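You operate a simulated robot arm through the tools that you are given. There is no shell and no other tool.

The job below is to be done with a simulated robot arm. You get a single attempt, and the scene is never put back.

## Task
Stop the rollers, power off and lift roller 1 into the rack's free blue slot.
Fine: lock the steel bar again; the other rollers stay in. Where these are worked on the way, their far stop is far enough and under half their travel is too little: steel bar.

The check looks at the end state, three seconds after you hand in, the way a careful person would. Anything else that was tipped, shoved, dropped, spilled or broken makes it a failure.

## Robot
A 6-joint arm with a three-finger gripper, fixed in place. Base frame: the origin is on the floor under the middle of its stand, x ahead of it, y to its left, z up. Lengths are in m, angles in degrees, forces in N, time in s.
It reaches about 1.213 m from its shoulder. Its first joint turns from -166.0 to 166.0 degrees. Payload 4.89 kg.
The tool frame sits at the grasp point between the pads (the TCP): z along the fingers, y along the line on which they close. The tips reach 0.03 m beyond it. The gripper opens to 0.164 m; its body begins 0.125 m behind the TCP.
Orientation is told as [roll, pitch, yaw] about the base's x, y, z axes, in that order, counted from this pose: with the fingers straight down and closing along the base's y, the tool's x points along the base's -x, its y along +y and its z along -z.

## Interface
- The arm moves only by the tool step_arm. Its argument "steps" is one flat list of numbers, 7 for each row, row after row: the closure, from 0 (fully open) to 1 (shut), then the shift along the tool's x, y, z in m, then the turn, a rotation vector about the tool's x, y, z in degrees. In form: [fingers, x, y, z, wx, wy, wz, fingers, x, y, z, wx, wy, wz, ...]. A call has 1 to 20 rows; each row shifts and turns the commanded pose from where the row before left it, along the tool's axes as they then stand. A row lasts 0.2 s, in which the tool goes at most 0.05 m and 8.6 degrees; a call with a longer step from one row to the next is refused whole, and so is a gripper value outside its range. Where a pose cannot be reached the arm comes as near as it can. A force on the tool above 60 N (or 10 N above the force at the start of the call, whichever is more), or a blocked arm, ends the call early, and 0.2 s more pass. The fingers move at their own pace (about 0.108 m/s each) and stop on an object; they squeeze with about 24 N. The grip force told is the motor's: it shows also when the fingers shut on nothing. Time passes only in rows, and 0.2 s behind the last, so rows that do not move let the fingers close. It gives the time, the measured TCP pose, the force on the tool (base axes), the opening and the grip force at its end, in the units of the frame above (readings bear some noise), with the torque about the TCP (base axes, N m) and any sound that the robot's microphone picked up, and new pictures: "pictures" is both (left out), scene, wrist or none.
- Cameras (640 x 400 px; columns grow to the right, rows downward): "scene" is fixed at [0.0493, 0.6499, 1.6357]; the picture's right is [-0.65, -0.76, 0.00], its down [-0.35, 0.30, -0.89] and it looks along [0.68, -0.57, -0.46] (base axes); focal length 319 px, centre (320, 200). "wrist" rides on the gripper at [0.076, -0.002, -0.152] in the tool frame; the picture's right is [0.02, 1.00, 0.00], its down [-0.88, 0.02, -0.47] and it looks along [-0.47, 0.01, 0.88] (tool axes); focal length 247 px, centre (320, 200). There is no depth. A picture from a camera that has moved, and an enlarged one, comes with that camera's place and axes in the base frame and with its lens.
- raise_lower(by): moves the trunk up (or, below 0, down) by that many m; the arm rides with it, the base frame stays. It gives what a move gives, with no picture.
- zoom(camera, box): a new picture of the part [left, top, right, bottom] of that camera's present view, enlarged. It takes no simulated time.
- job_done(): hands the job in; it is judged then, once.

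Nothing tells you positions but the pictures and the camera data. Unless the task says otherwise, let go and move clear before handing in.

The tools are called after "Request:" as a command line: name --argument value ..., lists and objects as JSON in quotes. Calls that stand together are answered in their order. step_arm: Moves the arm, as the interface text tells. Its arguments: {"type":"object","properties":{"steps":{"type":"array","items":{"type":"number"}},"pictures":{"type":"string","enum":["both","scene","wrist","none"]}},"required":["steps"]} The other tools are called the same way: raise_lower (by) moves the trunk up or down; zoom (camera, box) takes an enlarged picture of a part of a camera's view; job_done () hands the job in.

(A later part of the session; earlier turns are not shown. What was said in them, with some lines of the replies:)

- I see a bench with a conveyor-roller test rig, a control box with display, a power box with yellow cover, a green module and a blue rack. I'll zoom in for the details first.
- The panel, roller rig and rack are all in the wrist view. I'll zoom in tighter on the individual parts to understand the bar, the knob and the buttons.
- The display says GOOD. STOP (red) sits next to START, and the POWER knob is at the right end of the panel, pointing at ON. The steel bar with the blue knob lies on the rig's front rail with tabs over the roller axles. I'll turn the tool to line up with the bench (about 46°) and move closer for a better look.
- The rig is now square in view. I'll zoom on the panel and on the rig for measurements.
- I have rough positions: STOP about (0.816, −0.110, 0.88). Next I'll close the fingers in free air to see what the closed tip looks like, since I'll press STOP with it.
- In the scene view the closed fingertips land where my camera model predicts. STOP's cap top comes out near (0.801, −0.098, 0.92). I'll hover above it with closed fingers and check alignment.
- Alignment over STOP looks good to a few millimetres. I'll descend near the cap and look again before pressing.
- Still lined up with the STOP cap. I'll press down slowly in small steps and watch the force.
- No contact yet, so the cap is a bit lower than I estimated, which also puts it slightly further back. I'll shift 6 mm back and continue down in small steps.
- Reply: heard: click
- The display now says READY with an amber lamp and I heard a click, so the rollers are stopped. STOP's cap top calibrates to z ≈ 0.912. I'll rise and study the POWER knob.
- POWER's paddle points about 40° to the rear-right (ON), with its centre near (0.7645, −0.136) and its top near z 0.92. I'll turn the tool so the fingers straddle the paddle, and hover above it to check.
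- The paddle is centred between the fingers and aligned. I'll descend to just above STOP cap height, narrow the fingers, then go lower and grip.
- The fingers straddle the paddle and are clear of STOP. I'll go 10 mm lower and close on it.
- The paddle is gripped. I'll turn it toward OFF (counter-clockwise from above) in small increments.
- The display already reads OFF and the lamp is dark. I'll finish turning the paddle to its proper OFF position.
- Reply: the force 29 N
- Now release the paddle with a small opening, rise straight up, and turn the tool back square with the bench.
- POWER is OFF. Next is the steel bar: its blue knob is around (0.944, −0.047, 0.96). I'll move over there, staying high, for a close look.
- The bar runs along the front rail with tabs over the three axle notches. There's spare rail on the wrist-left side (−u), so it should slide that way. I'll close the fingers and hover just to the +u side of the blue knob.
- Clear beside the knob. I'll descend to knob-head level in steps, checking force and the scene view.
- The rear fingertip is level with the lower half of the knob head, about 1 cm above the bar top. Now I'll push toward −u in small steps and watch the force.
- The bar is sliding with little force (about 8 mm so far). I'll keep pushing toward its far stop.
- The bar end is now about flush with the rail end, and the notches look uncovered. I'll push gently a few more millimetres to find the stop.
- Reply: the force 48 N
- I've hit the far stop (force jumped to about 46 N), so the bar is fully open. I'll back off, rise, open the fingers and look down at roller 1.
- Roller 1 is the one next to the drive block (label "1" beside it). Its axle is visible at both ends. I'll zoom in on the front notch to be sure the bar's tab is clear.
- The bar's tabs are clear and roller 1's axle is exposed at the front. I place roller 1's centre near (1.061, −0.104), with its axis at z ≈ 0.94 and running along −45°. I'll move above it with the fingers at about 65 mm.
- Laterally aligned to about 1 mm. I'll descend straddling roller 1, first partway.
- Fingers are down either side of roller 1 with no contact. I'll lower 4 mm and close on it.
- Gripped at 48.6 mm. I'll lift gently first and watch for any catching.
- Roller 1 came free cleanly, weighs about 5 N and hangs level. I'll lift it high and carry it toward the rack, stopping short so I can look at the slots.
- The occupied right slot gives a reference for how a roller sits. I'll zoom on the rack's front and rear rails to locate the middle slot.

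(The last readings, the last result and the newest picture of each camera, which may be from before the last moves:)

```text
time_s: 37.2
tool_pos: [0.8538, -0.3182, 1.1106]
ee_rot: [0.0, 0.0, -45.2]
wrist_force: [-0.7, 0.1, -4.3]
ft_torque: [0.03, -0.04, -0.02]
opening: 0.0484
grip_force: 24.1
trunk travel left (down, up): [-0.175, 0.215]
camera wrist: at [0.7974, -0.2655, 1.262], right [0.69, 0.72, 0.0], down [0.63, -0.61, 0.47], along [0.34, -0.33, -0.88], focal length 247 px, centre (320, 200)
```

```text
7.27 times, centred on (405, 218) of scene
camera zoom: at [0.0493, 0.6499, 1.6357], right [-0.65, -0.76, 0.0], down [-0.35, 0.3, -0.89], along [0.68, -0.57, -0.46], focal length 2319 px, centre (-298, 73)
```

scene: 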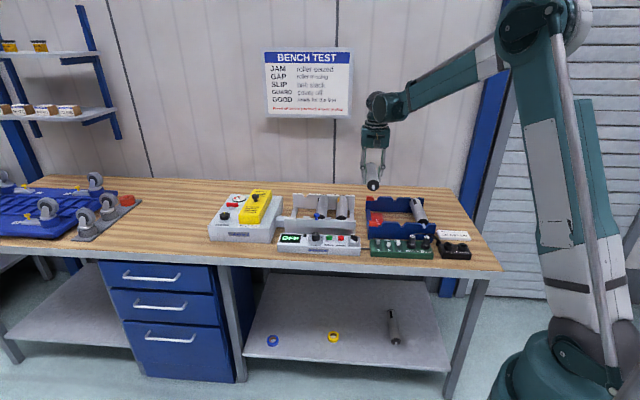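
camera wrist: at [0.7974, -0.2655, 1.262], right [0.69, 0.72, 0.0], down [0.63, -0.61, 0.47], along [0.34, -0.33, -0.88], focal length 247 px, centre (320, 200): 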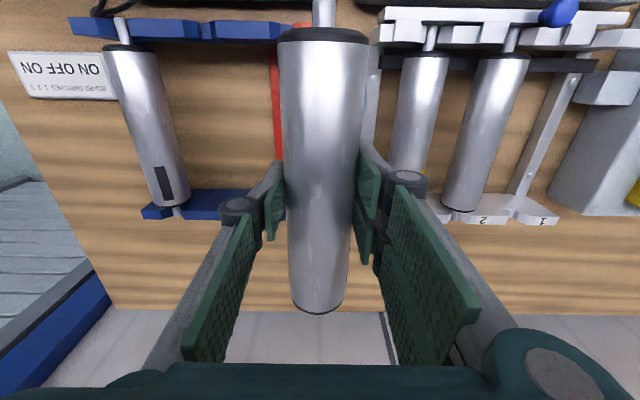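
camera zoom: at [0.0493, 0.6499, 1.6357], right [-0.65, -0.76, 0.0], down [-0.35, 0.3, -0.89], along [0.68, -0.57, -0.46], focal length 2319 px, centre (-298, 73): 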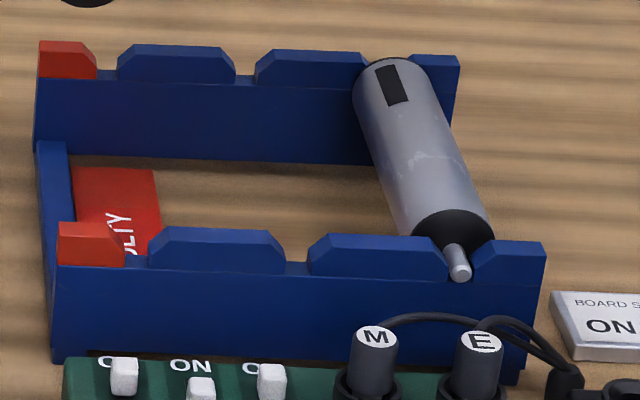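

The rack runs parallel to the rig at −45°, with the middle slot about 0.12 m further along −u. I'll move over it, lower part way, and check alignment in both views.

Request:
step_arm --steps '[1, 0.002, -0.03, 0, 0, 0, 0, 1, 0.002, -0.04, 0, 0, 0, 0, 1, 0.002, -0.035, 0, 0, 0, 0, 1, 0, -0.015, 0.015, 0, 0, 0, 1, 0, 0, 0.02, 0, 0, 0, 1, 0, 0, 0.01, 0, 0, 0, 1, 0, 0, 0, 0, 0, 0]'

Request:
zoom --camera "wrist" --box '[180, 0, 460, 100]'

Request:
zoom --camera "scene" --box '[365, 180, 445, 240]'

Request:
zoom --camera "wrist" --box '[200, 180, 440, 330]'

```text
time_s: 38.8
tool_pos: [0.7641, -0.3985, 1.0661]
ee_rot: [0.0, -0.1, -45.3]
wrist_force: [1.0, 0.1, -4.8]
ft_torque: [0.07, 0.08, 0.01]
opening: 0.0482
grip_force: 23.9
trunk travel left (down, up): [-0.175, 0.215]
camera wrist: at [0.7076, -0.3453, 1.2169], right [0.69, 0.72, 0.0], down [0.63, -0.61, 0.47], along [0.34, -0.33, -0.88], focal length 247 px, centre (320, 200)
```

scene: 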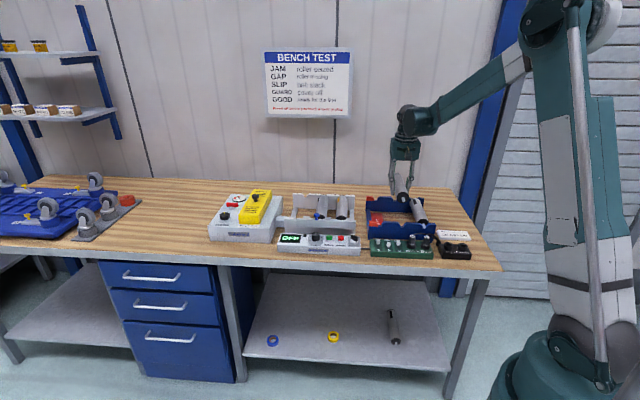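
wrist: 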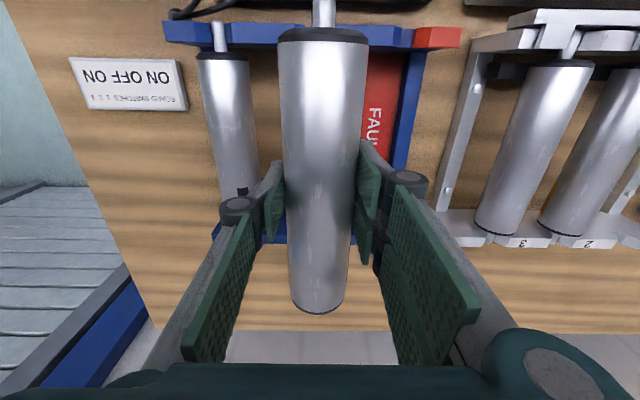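

```text
2.29 times, centred on (320, 50) of wrist
camera zoom: at [0.7076, -0.3453, 1.2169], right [0.69, 0.72, 0.0], down [0.63, -0.61, 0.47], along [0.34, -0.33, -0.88], focal length 564 px, centre (320, 543)
```

zoom: 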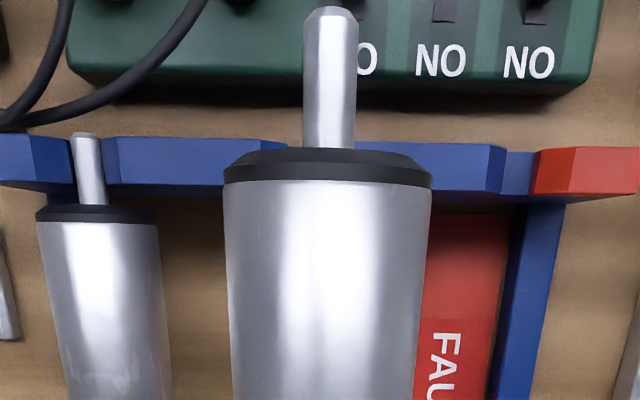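

```text
6.67 times, centred on (405, 210) of scene
camera zoom: at [0.0493, 0.6499, 1.6357], right [-0.65, -0.76, 0.0], down [-0.35, 0.3, -0.89], along [0.68, -0.57, -0.46], focal length 2126 px, centre (-247, 133)
```

zoom: 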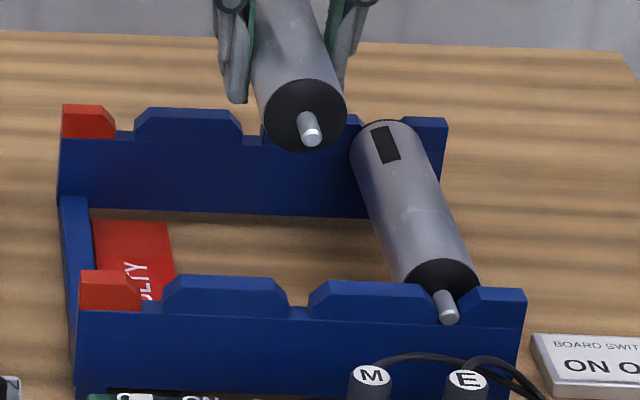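

```text
2.67 times, centred on (320, 255) of wrist
camera zoom: at [0.7076, -0.3453, 1.2169], right [0.69, 0.72, 0.0], down [0.63, -0.61, 0.47], along [0.34, -0.33, -0.88], focal length 659 px, centre (320, 53)
```

zoom: 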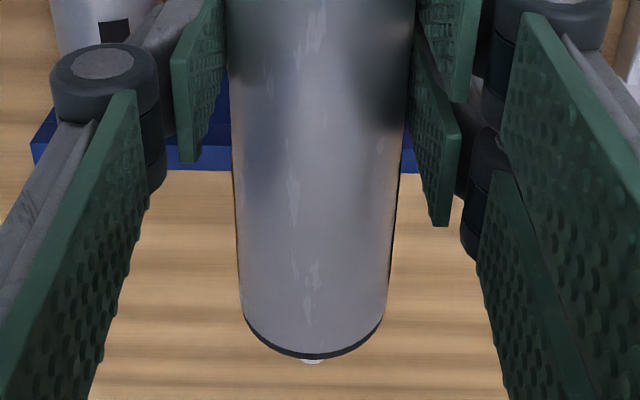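

The middle slot's line is about 6–8 mm further −u, so I'm nearly on it. I'll nudge over, lower 40 mm, and check again.

Request:
step_arm --steps '[1, -0.003, -0.006, 0, 0, 0, -0.4, 1, 0, 0, 0.02, 0, 0, 0, 1, 0, 0, 0.02, 0, 0, 0, 1, 0, 0, 0, 0, 0, 0]' --pictures "none"

Request:
zoom --camera "wrist" --box '[180, 0, 460, 100]'

Request:
zoom --camera "scene" --box '[365, 180, 445, 240]'

Request:
zoom --camera "wrist" --box '[200, 180, 440, 330]'

```text
time_s: 39.8
tool_pos: [0.7623, -0.4058, 1.0247]
ee_rot: [0.0, 0.0, -44.8]
wrist_force: [-0.5, -0.2, -4.0]
ft_torque: [0.01, 0.02, -0.02]
opening: 0.0485
grip_force: 24.4
trunk travel left (down, up): [-0.175, 0.215]
```

```text
2.29 times, centred on (320, 50) of wrist
camera zoom: at [0.7049, -0.3518, 1.1767], right [0.69, 0.72, 0.0], down [0.64, -0.61, 0.47], along [0.34, -0.33, -0.88], focal length 564 px, centre (320, 543)
```

zoom: 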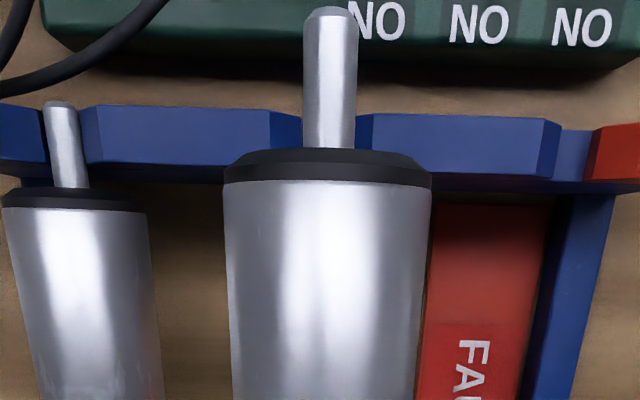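

```text
6.67 times, centred on (405, 210) of scene
camera zoom: at [0.0493, 0.6499, 1.6357], right [-0.65, -0.76, 0.0], down [-0.35, 0.3, -0.89], along [0.68, -0.57, -0.46], focal length 2126 px, centre (-247, 133)
```

zoom: 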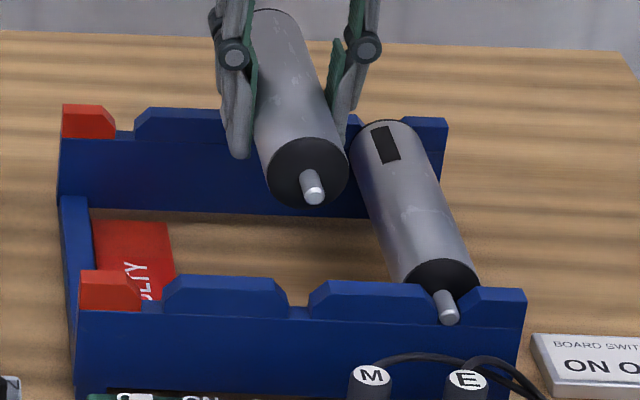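

```text
2.67 times, centred on (320, 255) of wrist
camera zoom: at [0.7049, -0.3518, 1.1767], right [0.69, 0.72, 0.0], down [0.64, -0.61, 0.47], along [0.34, -0.33, -0.88], focal length 659 px, centre (320, 53)
```

zoom: 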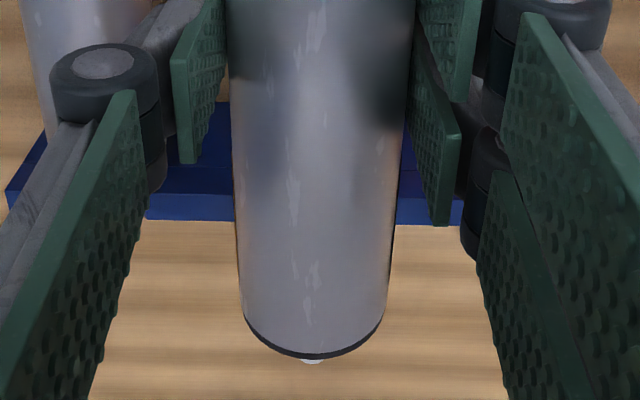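

On line within about 2 mm in both views. I'll lower to just above the notches and recheck.

Request:
step_arm --steps '[1, 0, -0.001, 0.015, 0, 0, 0, 1, 0, 0, 0.015, 0, 0, 0, 1, 0, 0, 0.015, 0, 0, 0, 1, 0, 0, 0.01, 0, 0, 0, 1, 0, 0, 0, 0, 0, 0]' --pictures "none"

Request:
zoom --camera "wrist" --box '[180, 0, 460, 100]'

Request:
zoom --camera "scene" --box '[365, 180, 445, 240]'

Request:
zoom --camera "wrist" --box '[200, 180, 440, 330]'

```text
time_s: 41.0
tool_pos: [0.7604, -0.4051, 0.9704]
ee_rot: [0.0, 0.0, -44.8]
wrist_force: [-0.6, 0.5, -4.4]
ft_torque: [0.02, 0.01, 0.02]
opening: 0.0484
grip_force: 23.8
trunk travel left (down, up): [-0.175, 0.215]
```

```text
2.29 times, centred on (320, 50) of wrist
camera zoom: at [0.7042, -0.3524, 1.1214], right [0.69, 0.72, 0.0], down [0.64, -0.61, 0.47], along [0.34, -0.33, -0.88], focal length 564 px, centre (320, 543)
```

zoom: 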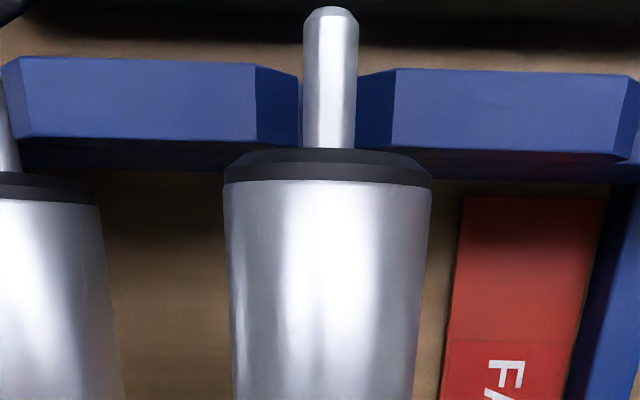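

```text
6.67 times, centred on (405, 210) of scene
camera zoom: at [0.0493, 0.6499, 1.6357], right [-0.65, -0.76, 0.0], down [-0.35, 0.3, -0.89], along [0.68, -0.57, -0.46], focal length 2126 px, centre (-247, 133)
```

zoom: 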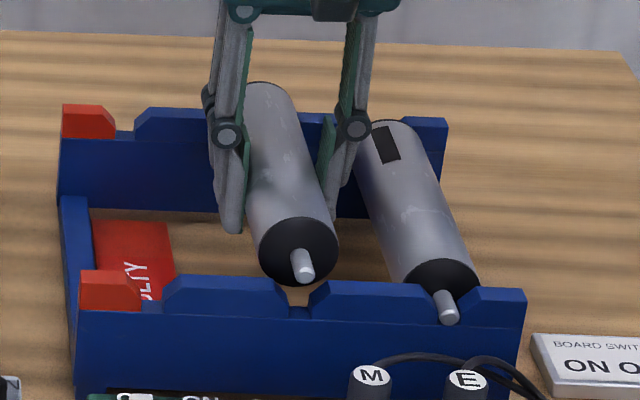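

```text
2.67 times, centred on (320, 255) of wrist
camera zoom: at [0.7042, -0.3524, 1.1214], right [0.69, 0.72, 0.0], down [0.64, -0.61, 0.47], along [0.34, -0.33, -0.88], focal length 659 px, centre (320, 53)
```

zoom: 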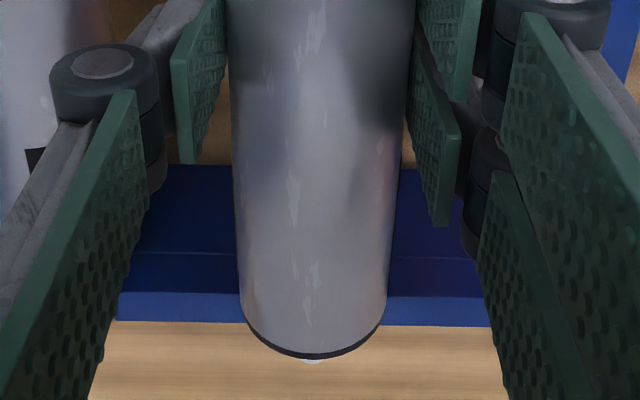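

The front axle end is centred over the middle notch. I'll lower in 5 mm steps toward contact, nudging 2 mm back to match the reference roller.

Request:
step_arm --steps '[1, -0.002, 0, 0.006, 0, 0, 0, 1, 0, 0, 0.006, 0, 0, 0, 1, 0, 0, 0.006, 0, 0, 0, 1, 0, 0, 0.004, 0, 0, 0]' --pictures "none"

Request:
zoom --camera "scene" --box '[365, 180, 445, 240]'

Request:
zoom --camera "wrist" --box '[180, 0, 460, 100]'

```text
time_s: 42.0
tool_pos: [0.7608, -0.4061, 0.9475]
ee_rot: [0.0, 0.0, -44.9]
wrist_force: [-1.2, -1.5, -0.9]
ft_torque: [-0.26, -0.21, -0.26]
opening: 0.0482
grip_force: 23.8
trunk travel left (down, up): [-0.175, 0.215]
```

```text
6.67 times, centred on (405, 210) of scene
camera zoom: at [0.0493, 0.6499, 1.6357], right [-0.65, -0.76, 0.0], down [-0.35, 0.3, -0.89], along [0.68, -0.57, -0.46], focal length 2126 px, centre (-247, 133)
```

zoom: 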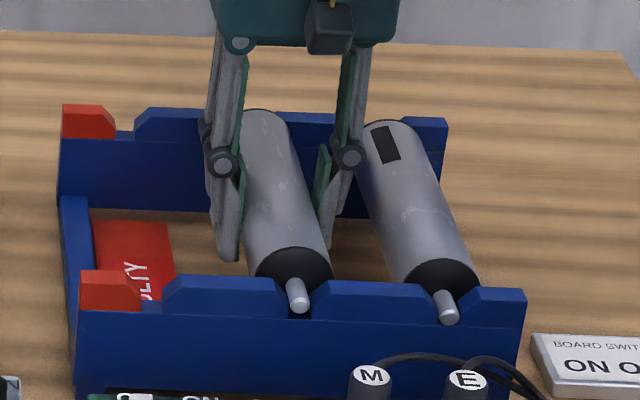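

```text
2.29 times, centred on (320, 50) of wrist
camera zoom: at [0.7052, -0.3533, 1.0995], right [0.69, 0.72, 0.0], down [0.64, -0.61, 0.47], along [0.34, -0.33, -0.88], focal length 564 px, centre (320, 543)
```

zoom: 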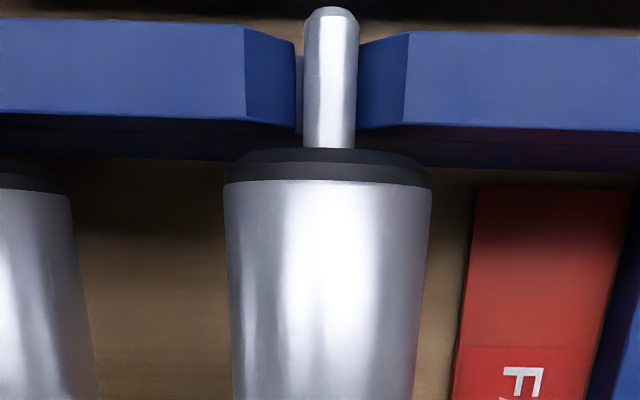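

Contact has begun at the rear end with a slight push toward −u. So I'll shift 1.5 mm that way, turn back half a degree and settle lower.

Request:
step_arm --steps '[1, 0, -0.0015, 0, 0, 0, 0.5, 1, 0, 0, 0.002, 0, 0, 0, 1, 0, 0, 0.002, 0, 0, 0]' --pictures "none"

Request:
zoom --camera "scene" --box '[365, 180, 445, 240]'

Request:
zoom --camera "wrist" --box '[180, 0, 460, 100]'

```text
time_s: 42.8
tool_pos: [0.7602, -0.4076, 0.9445]
ee_rot: [0.0, 0.0, -45.3]
wrist_force: [-0.8, -0.2, -4.3]
ft_torque: [0.01, -0.01, -0.01]
opening: 0.0487
grip_force: 24.3
trunk travel left (down, up): [-0.175, 0.215]
```

```text
6.67 times, centred on (405, 210) of scene
camera zoom: at [0.0493, 0.6499, 1.6357], right [-0.65, -0.76, 0.0], down [-0.35, 0.3, -0.89], along [0.68, -0.57, -0.46], focal length 2126 px, centre (-247, 133)
```

zoom: 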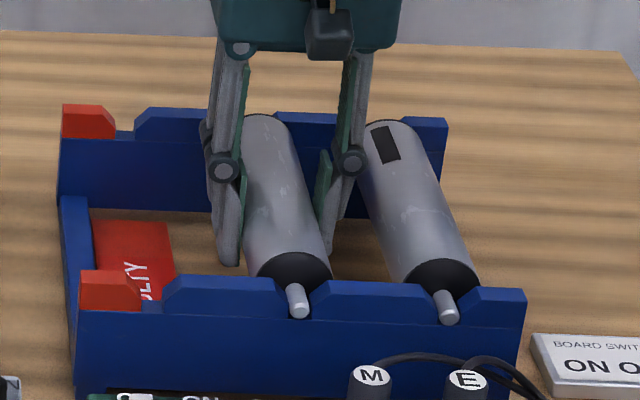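

```text
2.29 times, centred on (320, 50) of wrist
camera zoom: at [0.7049, -0.3538, 1.0955], right [0.7, 0.72, 0.0], down [0.63, -0.61, 0.47], along [0.34, -0.33, -0.88], focal length 564 px, centre (320, 543)
```

zoom: 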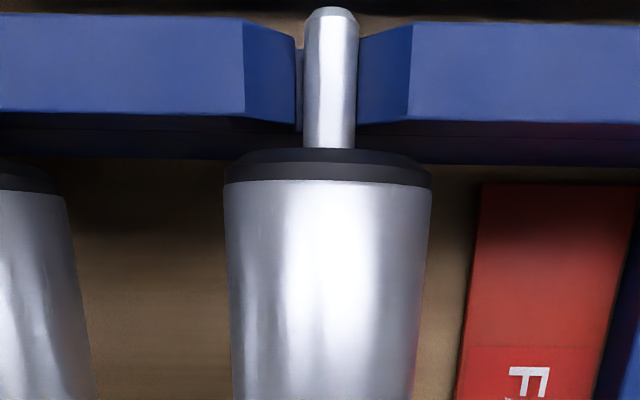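

It slipped into the notches freely and the torque is gone. I'll keep lowering until the weight transfers to the rack.

Request:
step_arm --steps '[1, 0, 0, 0.002, 0, 0, 0, 1, 0, 0, 0.002, 0, 0, 0]' --pictures "none"

Request:
zoom --camera "scene" --box '[375, 200, 435, 240]'

```text
time_s: 43.4
tool_pos: [0.7606, -0.4077, 0.941]
ee_rot: [0.1, -0.1, -45.3]
wrist_force: [4.4, -1.7, 18.5]
ft_torque: [0.05, -0.01, -0.05]
opening: 0.0487
grip_force: 24.1
trunk travel left (down, up): [-0.175, 0.215]
```

```text
10.00 times, centred on (405, 220) of scene
camera zoom: at [0.0493, 0.6499, 1.6357], right [-0.65, -0.76, 0.0], down [-0.35, 0.3, -0.89], along [0.68, -0.57, -0.46], focal length 3188 px, centre (-530, 0)
```

zoom: 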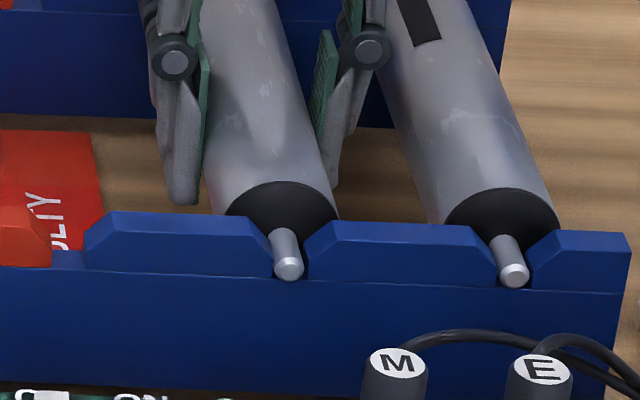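

Seated on both ends (upward force, no torque), and it matches the reference roller. I'll relieve the press slightly, open to 65 mm and check before rising.

Request:
step_arm --steps '[1, 0, 0, -0.0015, 0, 0, 0, 0.65, 0, 0, 0, 0, 0, 0, 0.6, 0, 0, 0, 0, 0, 0, 0.6, 0, 0, 0, 0, 0, 0]' --pictures "none"

Request:
zoom --camera "scene" --box '[365, 180, 445, 240]'

Request:
zoom --camera "wrist" --box '[160, 0, 480, 200]'

```text
time_s: 44.4
tool_pos: [0.7611, -0.4077, 0.9405]
ee_rot: [0.0, -0.1, -45.3]
wrist_force: [0.2, -0.9, -1.0]
ft_torque: [0.02, 0.02, 0.0]
opening: 0.0657
grip_force: 0.0
trunk travel left (down, up): [-0.175, 0.215]
```

```text
6.67 times, centred on (405, 210) of scene
camera zoom: at [0.0493, 0.6499, 1.6357], right [-0.65, -0.76, 0.0], down [-0.35, 0.3, -0.89], along [0.68, -0.57, -0.46], focal length 2126 px, centre (-247, 133)
```

zoom: 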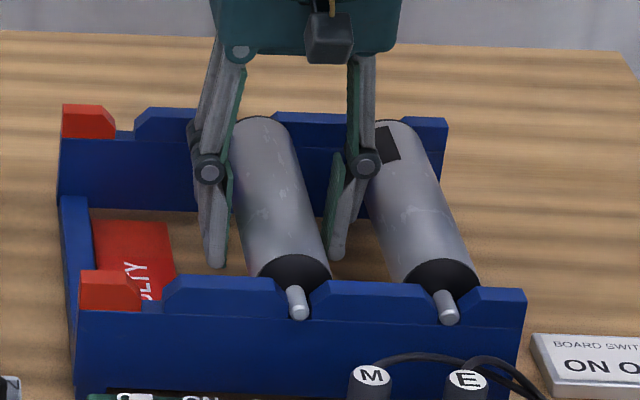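

```text
2.00 times, centred on (320, 100) of wrist
camera zoom: at [0.7048, -0.3538, 1.0933], right [0.7, 0.72, 0.0], down [0.63, -0.61, 0.47], along [0.34, -0.33, -0.88], focal length 494 px, centre (320, 400)
```

zoom: 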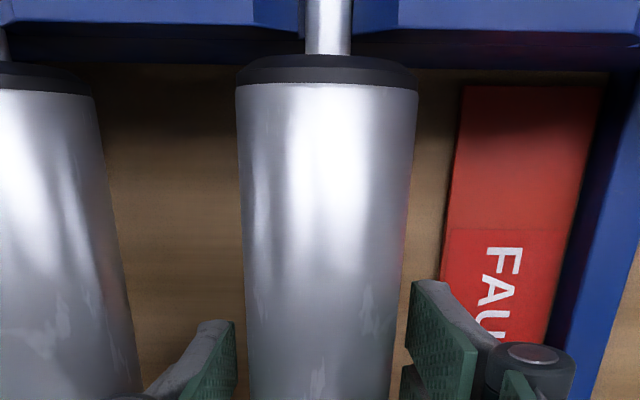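

Released and the roller stays put. I'll rise straight up and verify both ends are seated.

Request:
step_arm --steps '[0.6, 0, 0, -0.02, 0, 0, 0, 0.6, 0, 0, -0.03, 0, 0, 0, 0.6, 0, 0, -0.04, 0, 0, 0, 0.6, 0, 0, -0.04, 0, 0, 0, 0.6, 0, 0, -0.04, 0, 0, 0, 0, 0, 0, 0, 0, 0, 0, 0, 0, 0, 0, 0, 0, 0, 0, 0, 0, 0, 0, 0, 0]'

Request:
zoom --camera "wrist" --box '[180, 30, 460, 250]'

Request:
zoom --camera "scene" --box '[365, 185, 445, 245]'

Request:
zoom --camera "scene" --box '[270, 185, 370, 260]'

```text
time_s: 46.2
tool_pos: [0.761, -0.4068, 1.1129]
ee_rot: [0.0, 0.0, -45.4]
wrist_force: [0.0, 0.7, -1.2]
ft_torque: [-0.03, 0.01, -0.03]
opening: 0.1641
grip_force: 0.1
trunk travel left (down, up): [-0.175, 0.215]
camera wrist: at [0.7042, -0.353, 1.2637], right [0.7, 0.72, 0.0], down [0.63, -0.61, 0.47], along [0.34, -0.33, -0.88], focal length 247 px, centre (320, 200)
```

scene: 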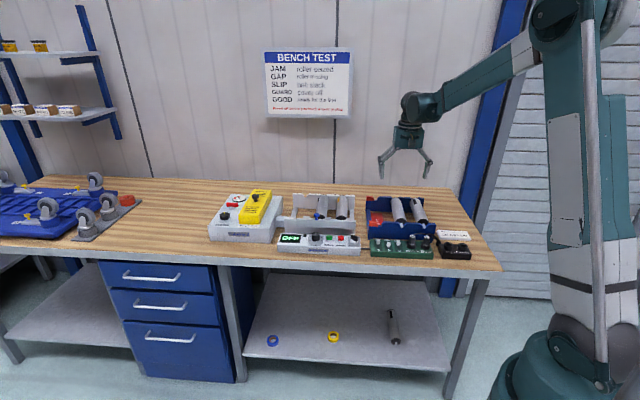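
wrist: 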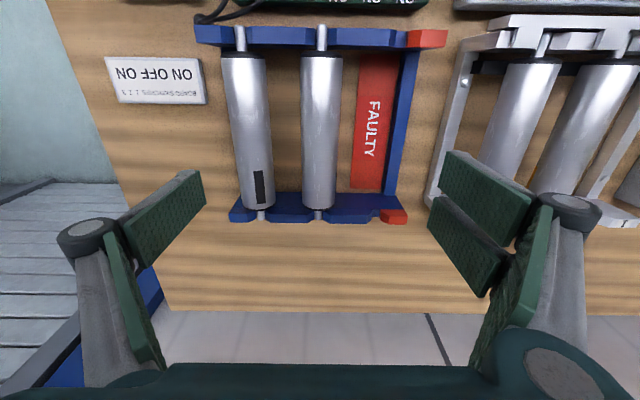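

```text
1.82 times, centred on (320, 140) of wrist
camera zoom: at [0.7042, -0.353, 1.2637], right [0.7, 0.72, 0.0], down [0.63, -0.61, 0.47], along [0.34, -0.33, -0.88], focal length 449 px, centre (320, 309)
```

zoom: 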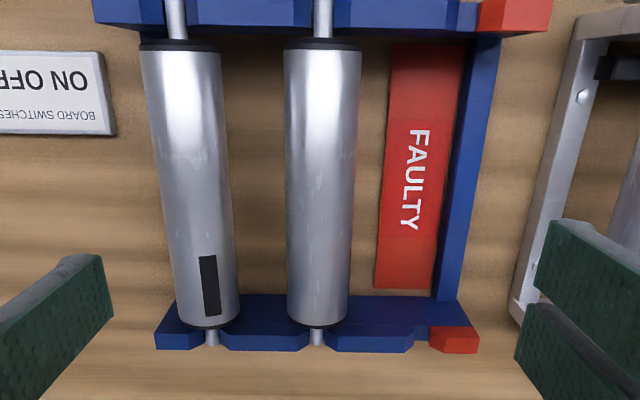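

```text
6.67 times, centred on (405, 215) of scene
camera zoom: at [0.0493, 0.6499, 1.6357], right [-0.65, -0.76, 0.0], down [-0.35, 0.3, -0.89], along [0.68, -0.57, -0.46], focal length 2126 px, centre (-247, 100)
```

zoom: 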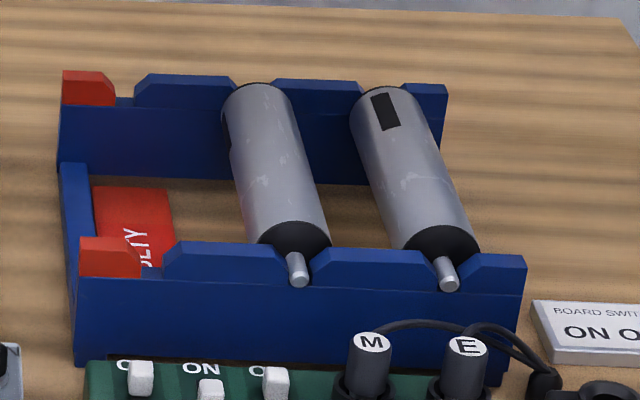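

```text
5.33 times, centred on (320, 222) of scene
camera zoom: at [0.0493, 0.6499, 1.6357], right [-0.65, -0.76, 0.0], down [-0.35, 0.3, -0.89], along [0.68, -0.57, -0.46], focal length 1700 px, centre (320, 80)
```

zoom: 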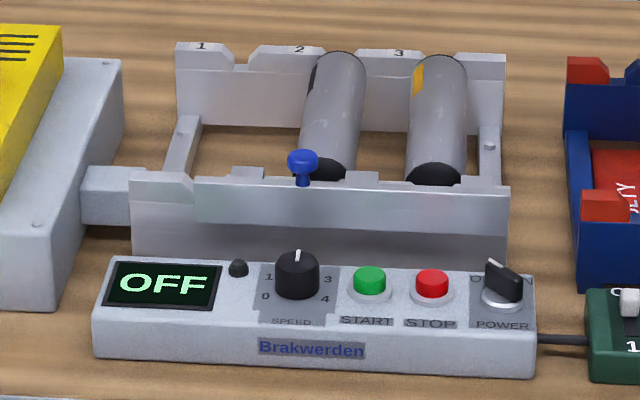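

Roller 1 is properly seated in the middle blue slot, parallel to the other. Next I'll go back and re-lock the bar: fingers closed, hovering on the −u side of the blue knob.

Request:
step_arm --steps '[0.6, 0.0191, 0.0386, 0, 0, 0, 0, 1, 0.0191, 0.0386, 0, 0, 0, 0, 1, 0.0191, 0.0386, 0, 0, 0, 0, 1, 0.0191, 0.0386, 0, 0, 0, 0, 1, 0.0191, 0.0386, 0, 0, 0, 0, 1, 0.0191, 0.0386, 0, 0, 0, 0, 1, 0.0191, 0.0386, 0, 0, 0, 0, 1, 0.0191, 0.0386, 0, 0, 0, 0, 1, 0, 0, 0.04, 0, 0, 0, 1, 0, 0, 0.035, 0, 0, 0, 1, 0, 0, 0, 0, 0, 0]'

Request:
zoom --camera "wrist" --box '[220, 120, 420, 245]'

Request:
zoom --camera "scene" --box '[280, 190, 350, 237]'

```text
time_s: 48.6
tool_pos: [0.8732, -0.0822, 1.0358]
ee_rot: [-0.1, 0.0, -45.3]
wrist_force: [0.6, -0.7, -0.4]
ft_torque: [-0.03, 0.09, 0.01]
opening: 0.0001
grip_force: 24.3
trunk travel left (down, up): [-0.175, 0.215]
camera wrist: at [0.8176, -0.0284, 1.1874], right [0.7, 0.72, 0.0], down [0.63, -0.61, 0.47], along [0.34, -0.33, -0.88], focal length 247 px, centre (320, 200)
```

scene: 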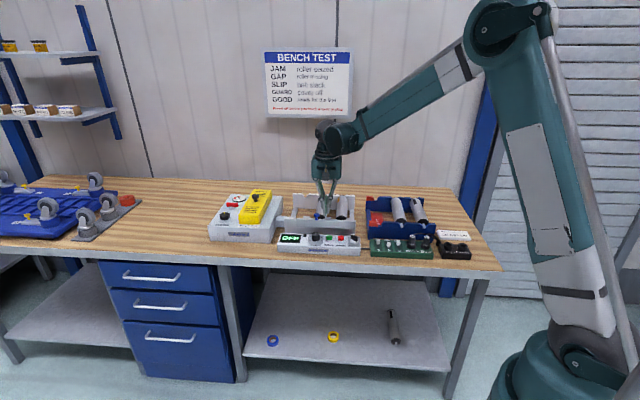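
wrist: 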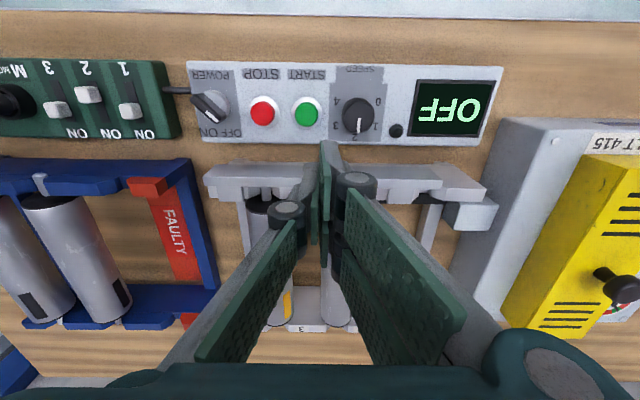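

```text
3.20 times, centred on (320, 182) of wrist
camera zoom: at [0.8176, -0.0284, 1.1874], right [0.7, 0.72, 0.0], down [0.63, -0.61, 0.47], along [0.34, -0.33, -0.88], focal length 790 px, centre (320, 256)
```

zoom: 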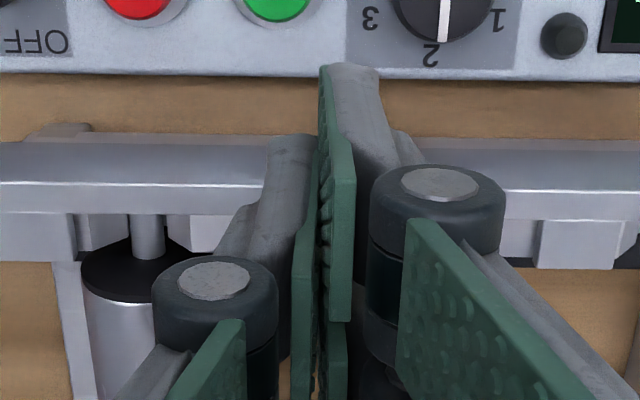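

```text
8.51 times, centred on (315, 214) of scene
camera zoom: at [0.0493, 0.6499, 1.6357], right [-0.65, -0.76, 0.0], down [-0.35, 0.3, -0.89], along [0.68, -0.57, -0.46], focal length 2714 px, centre (363, 85)
```

zoom: 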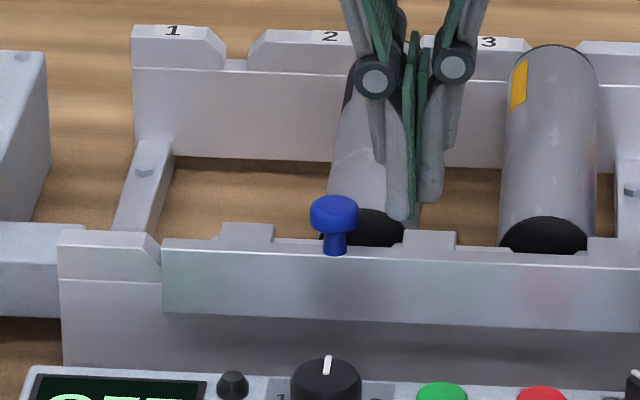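

Positioned on the −u side of the knob with about 2–3 cm of clearance. I'll descend to knob-head height.

Request:
step_arm --steps '[1, 0, 0, 0.02, 0, 0, 0, 1, 0, 0, 0.015, 0, 0, 0, 1, 0, 0, 0.009, 0, 0, 0, 1, 0, 0, 0, 0, 0, 0]' --pictures "none"

Request:
zoom --camera "scene" --box '[280, 190, 350, 237]'

```text
time_s: 49.6
tool_pos: [0.8732, -0.0824, 0.9913]
ee_rot: [0.0, -0.1, -45.3]
wrist_force: [0.6, 0.7, -0.6]
ft_torque: [-0.02, 0.0, 0.02]
opening: 0.0
grip_force: 24.5
trunk travel left (down, up): [-0.175, 0.215]
```

```text
8.51 times, centred on (315, 214) of scene
camera zoom: at [0.0493, 0.6499, 1.6357], right [-0.65, -0.76, 0.0], down [-0.35, 0.3, -0.89], along [0.68, -0.57, -0.46], focal length 2714 px, centre (363, 85)
```

zoom: 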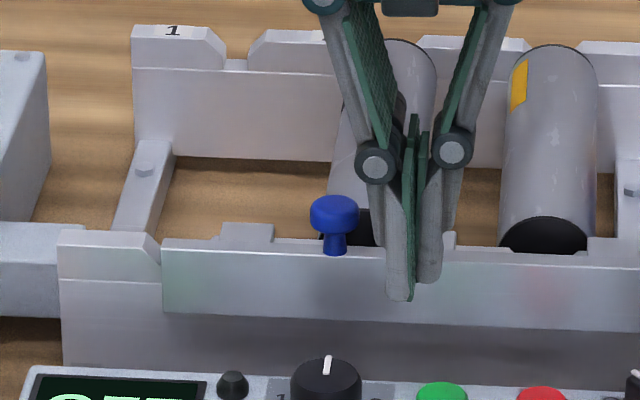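

Now push toward +u in small steps.

Request:
step_arm --steps '[1, 0, 0.006, 0, 0, 0, 0, 1, 0, 0.006, 0, 0, 0, 0, 1, 0, 0.006, 0, 0, 0, 0, 1, 0, 0.006, 0, 0, 0, 0]' --pictures "none"

Request:
zoom --camera "scene" --box '[280, 190, 350, 237]'

```text
time_s: 50.6
tool_pos: [0.8906, -0.0652, 0.993]
ee_rot: [0.0, 0.0, -45.4]
wrist_force: [1.2, -0.4, -0.2]
ft_torque: [0.03, -0.02, 0.02]
opening: 0.0
grip_force: 23.4
trunk travel left (down, up): [-0.175, 0.215]
```

```text
8.51 times, centred on (315, 214) of scene
camera zoom: at [0.0493, 0.6499, 1.6357], right [-0.65, -0.76, 0.0], down [-0.35, 0.3, -0.89], along [0.68, -0.57, -0.46], focal length 2714 px, centre (363, 85)
```

zoom: 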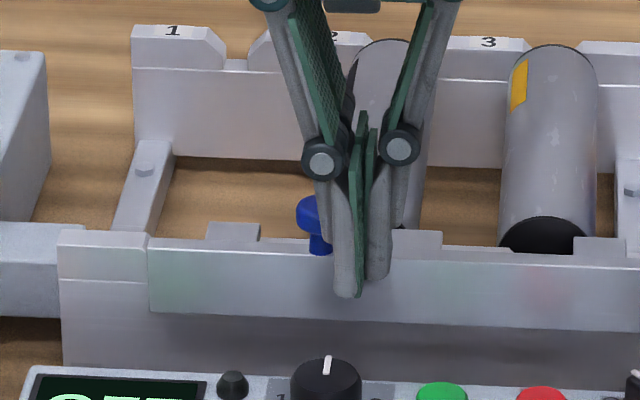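

The bar is moving back (about 7 mm so far). Its original locked position is about 27 mm further, so I'll continue.

Request:
step_arm --steps '[1, 0, 0.006, 0, 0, 0, 0, 1, 0, 0.006, 0, 0, 0, 0, 1, 0, 0.006, 0, 0, 0, 0, 1, 0, 0.004, 0, 0, 0, 0]' --pictures "none"

Request:
zoom --camera "scene" --box '[280, 190, 350, 237]'

```text
time_s: 51.6
tool_pos: [0.9048, -0.0493, 0.9929]
ee_rot: [0.0, 0.0, -45.4]
wrist_force: [0.0, 0.1, 0.1]
ft_torque: [0.02, -0.01, -0.01]
opening: 0.0002
grip_force: 24.4
trunk travel left (down, up): [-0.175, 0.215]
```

```text
8.51 times, centred on (315, 214) of scene
camera zoom: at [0.0493, 0.6499, 1.6357], right [-0.65, -0.76, 0.0], down [-0.35, 0.3, -0.89], along [0.68, -0.57, -0.46], focal length 2714 px, centre (363, 85)
```

zoom: 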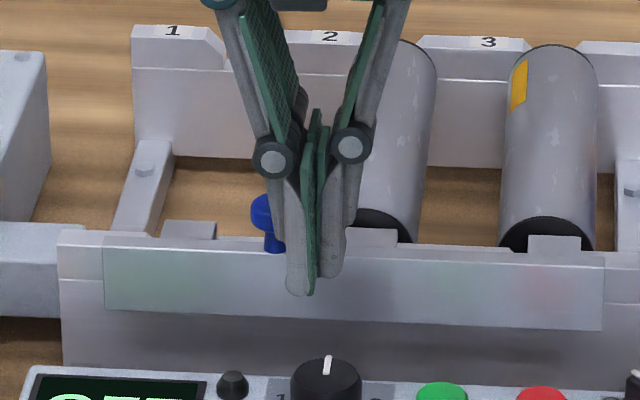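

Request:
step_arm --steps '[1, 0, 0.003, 0, 0, 0, 0, 1, 0, 0.003, 0, 0, 0, 0]' --pictures "none"

Request:
zoom --camera "scene" --box '[280, 190, 350, 237]'

```text
time_s: 52.2
tool_pos: [0.9107, -0.0457, 0.9924]
ee_rot: [0.1, 0.0, -45.3]
wrist_force: [-2.3, -1.0, -0.1]
ft_torque: [-0.02, 0.05, -0.08]
opening: 0.0002
grip_force: 24.5
trunk travel left (down, up): [-0.175, 0.215]
```

```text
8.51 times, centred on (315, 214) of scene
camera zoom: at [0.0493, 0.6499, 1.6357], right [-0.65, -0.76, 0.0], down [-0.35, 0.3, -0.89], along [0.68, -0.57, -0.46], focal length 2714 px, centre (363, 85)
```

zoom: 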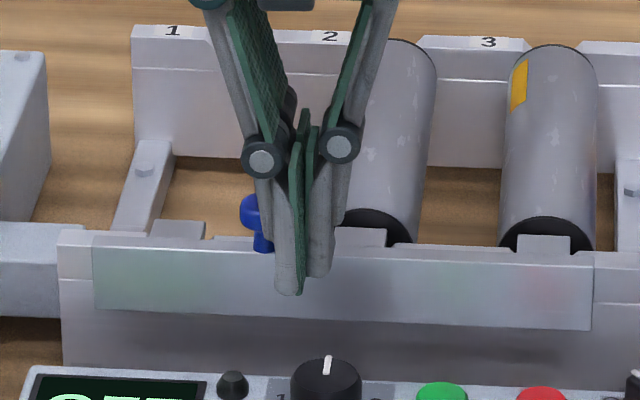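

The bar is back at its original locked position. One more small push will confirm the stop.

Request:
step_arm --steps '[1, 0, 0.002, 0, 0, 0, 0, 1, 0, 0.001, 0, 0, 0, 0]' --pictures "none"

Request:
zoom --camera "scene" --box '[280, 190, 350, 237]'

```text
time_s: 52.8
tool_pos: [0.9109, -0.0434, 0.9929]
ee_rot: [0.0, 0.0, -45.4]
wrist_force: [-19.3, -15.4, -1.3]
ft_torque: [-0.24, 0.42, -0.66]
opening: 0.0
grip_force: 23.8
trunk travel left (down, up): [-0.175, 0.215]
```

```text
8.51 times, centred on (315, 214) of scene
camera zoom: at [0.0493, 0.6499, 1.6357], right [-0.65, -0.76, 0.0], down [-0.35, 0.3, -0.89], along [0.68, -0.57, -0.46], focal length 2714 px, centre (363, 85)
```

zoom: 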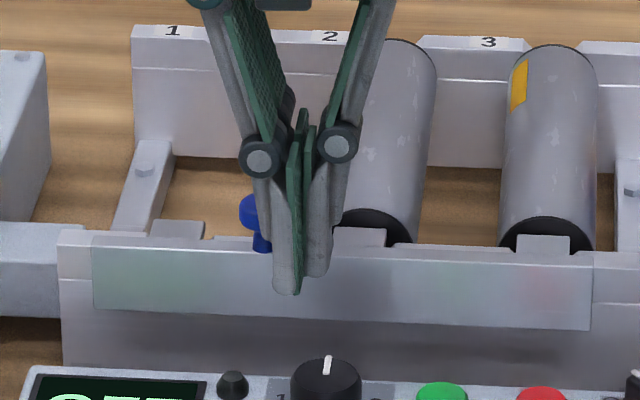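

At the locked stop: the force is about 25 N and the bar no longer moves. I'll back off from the knob, rise clear and inspect everything.

Request:
step_arm --steps '[1, 0, -0.005, 0, 0, 0, 0, 1, 0, -0.01, 0, 0, 0, 0, 1, 0, 0, -0.03, 0, 0, 0, 1, 0, 0, -0.04, 0, 0, 0, 1, 0, 0, -0.045, 0, 0, 0, 1, 0.04, 0, -0.02, 0, 0, 0, 1, 0.04, 0, -0.02, 0, 0, 0, 0.5, 0.04, 0, -0.02, 0, 0, 0, 0, 0.02, 0, 0, 0, 0, 0, 0, 0, 0, 0, 0, 0, 0, 0, 0, 0, 0, 0, 0, 0]'

Request:
zoom --camera "scene" --box '[200, 170, 360, 270]'

Request:
zoom --camera "scene" --box '[340, 180, 500, 280]'

Request:
zoom --camera "wrist" --box '[170, 130, 450, 330]'

Request:
zoom --camera "scene" --box '[268, 188, 364, 248]'

```text
time_s: 55.2
tool_pos: [0.8024, 0.0468, 1.1679]
ee_rot: [0.0, 0.1, -45.3]
wrist_force: [-0.2, 0.9, -0.3]
ft_torque: [-0.05, -0.05, -0.04]
opening: 0.1641
grip_force: 0.1
trunk travel left (down, up): [-0.175, 0.215]
camera wrist: at [0.747, 0.1001, 1.3203], right [0.7, 0.72, 0.0], down [0.63, -0.61, 0.47], along [0.34, -0.33, -0.88], focal length 247 px, centre (320, 200)
```

scene: 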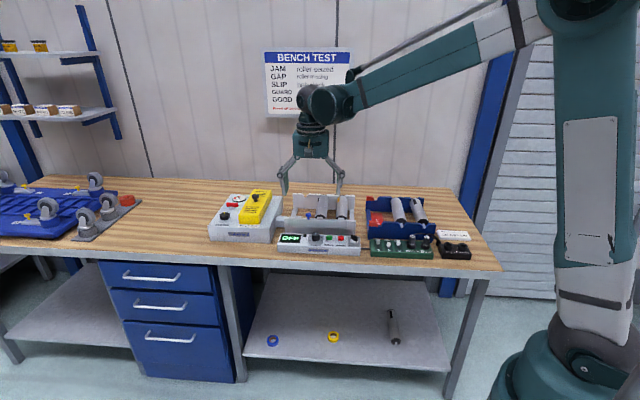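
wrist: 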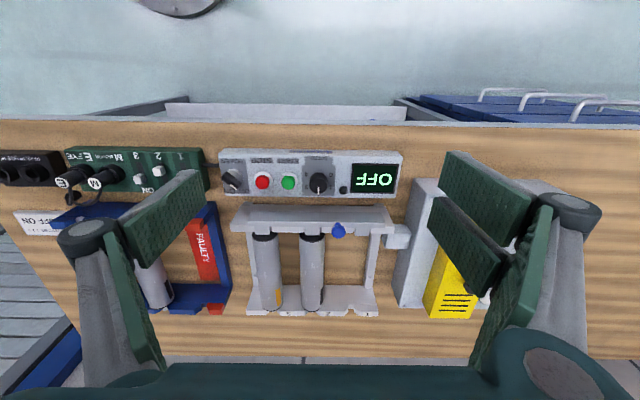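

```text
4.00 times, centred on (280, 220) of scene
camera zoom: at [0.0493, 0.6499, 1.6357], right [-0.65, -0.76, 0.0], down [-0.35, 0.3, -0.89], along [0.68, -0.57, -0.46], focal length 1275 px, centre (480, 120)
```

zoom: 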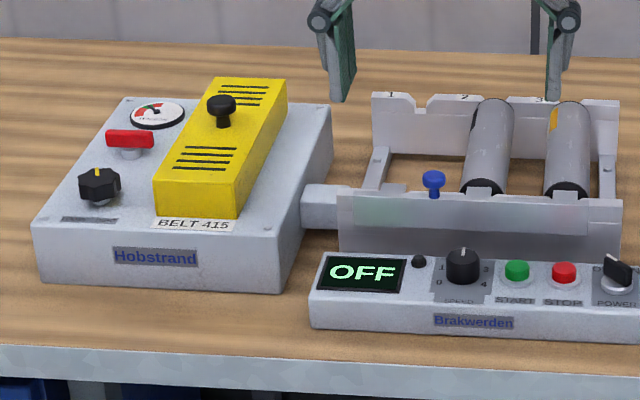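

```text
4.00 times, centred on (420, 230) of scene
camera zoom: at [0.0493, 0.6499, 1.6357], right [-0.65, -0.76, 0.0], down [-0.35, 0.3, -0.89], along [0.68, -0.57, -0.46], focal length 1275 px, centre (-80, 80)
```

zoom: 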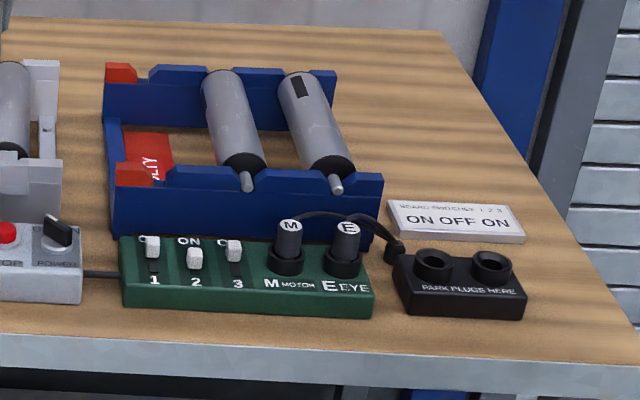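

```text
2.00 times, centred on (310, 230) of wrist
camera zoom: at [0.747, 0.1001, 1.3203], right [0.7, 0.72, 0.0], down [0.63, -0.61, 0.47], along [0.34, -0.33, -0.88], focal length 494 px, centre (340, 140)
```

zoom: 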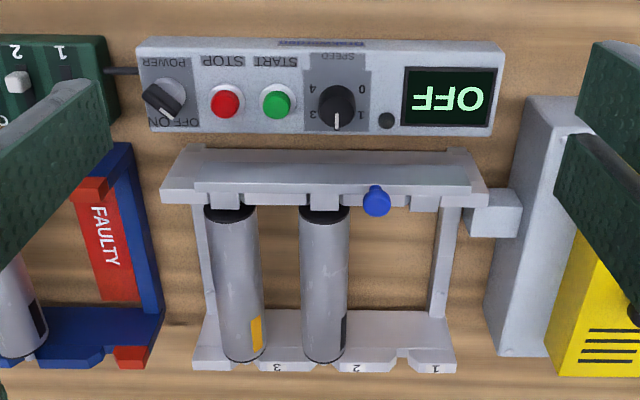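

```text
6.67 times, centred on (316, 218) of scene
camera zoom: at [0.0493, 0.6499, 1.6357], right [-0.65, -0.76, 0.0], down [-0.35, 0.3, -0.89], along [0.68, -0.57, -0.46], focal length 2126 px, centre (347, 80)
```

zoom: 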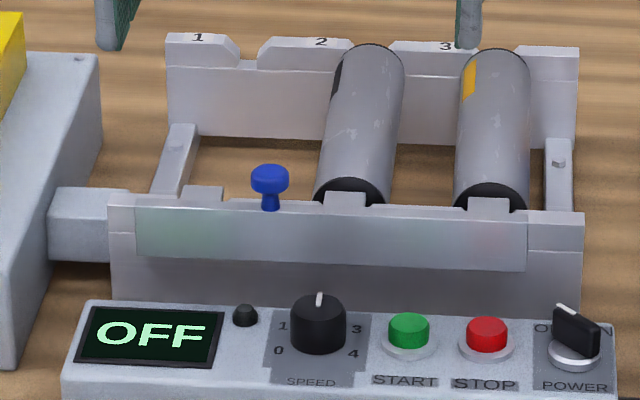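

The bar is back exactly in its original locked position, rollers 2 and 3 are in place and the panel reads OFF. Roller 1 sits in the rack's middle blue slot, nothing else has moved and the arm is clear, so I'm handing in.

Request:
job_done

```text
The job is handed in.
```

The job is done and handed in; no result came back from the check.

- **Rollers stopped:** I pressed STOP, heard a click, and the display changed from GOOD to READY.
- **Power off:** I turned the POWER knob from ON to OFF, and the display reads OFF with its lamp dark.
- **Roller 1 moved:** I slid the steel bar to its far stop, lifted roller 1 out and set it in the rack's free middle blue slot. Both axle ends sit in the notches, parallel to the roller already there.
- **Bar locked again:** I pushed the steel bar back to its stop. In the last picture it sits where it started.
- **Everything else:** Rollers 2 and 3 are still in the rig, nothing else looked moved, and the arm was clear with the gripper open when I handed in.
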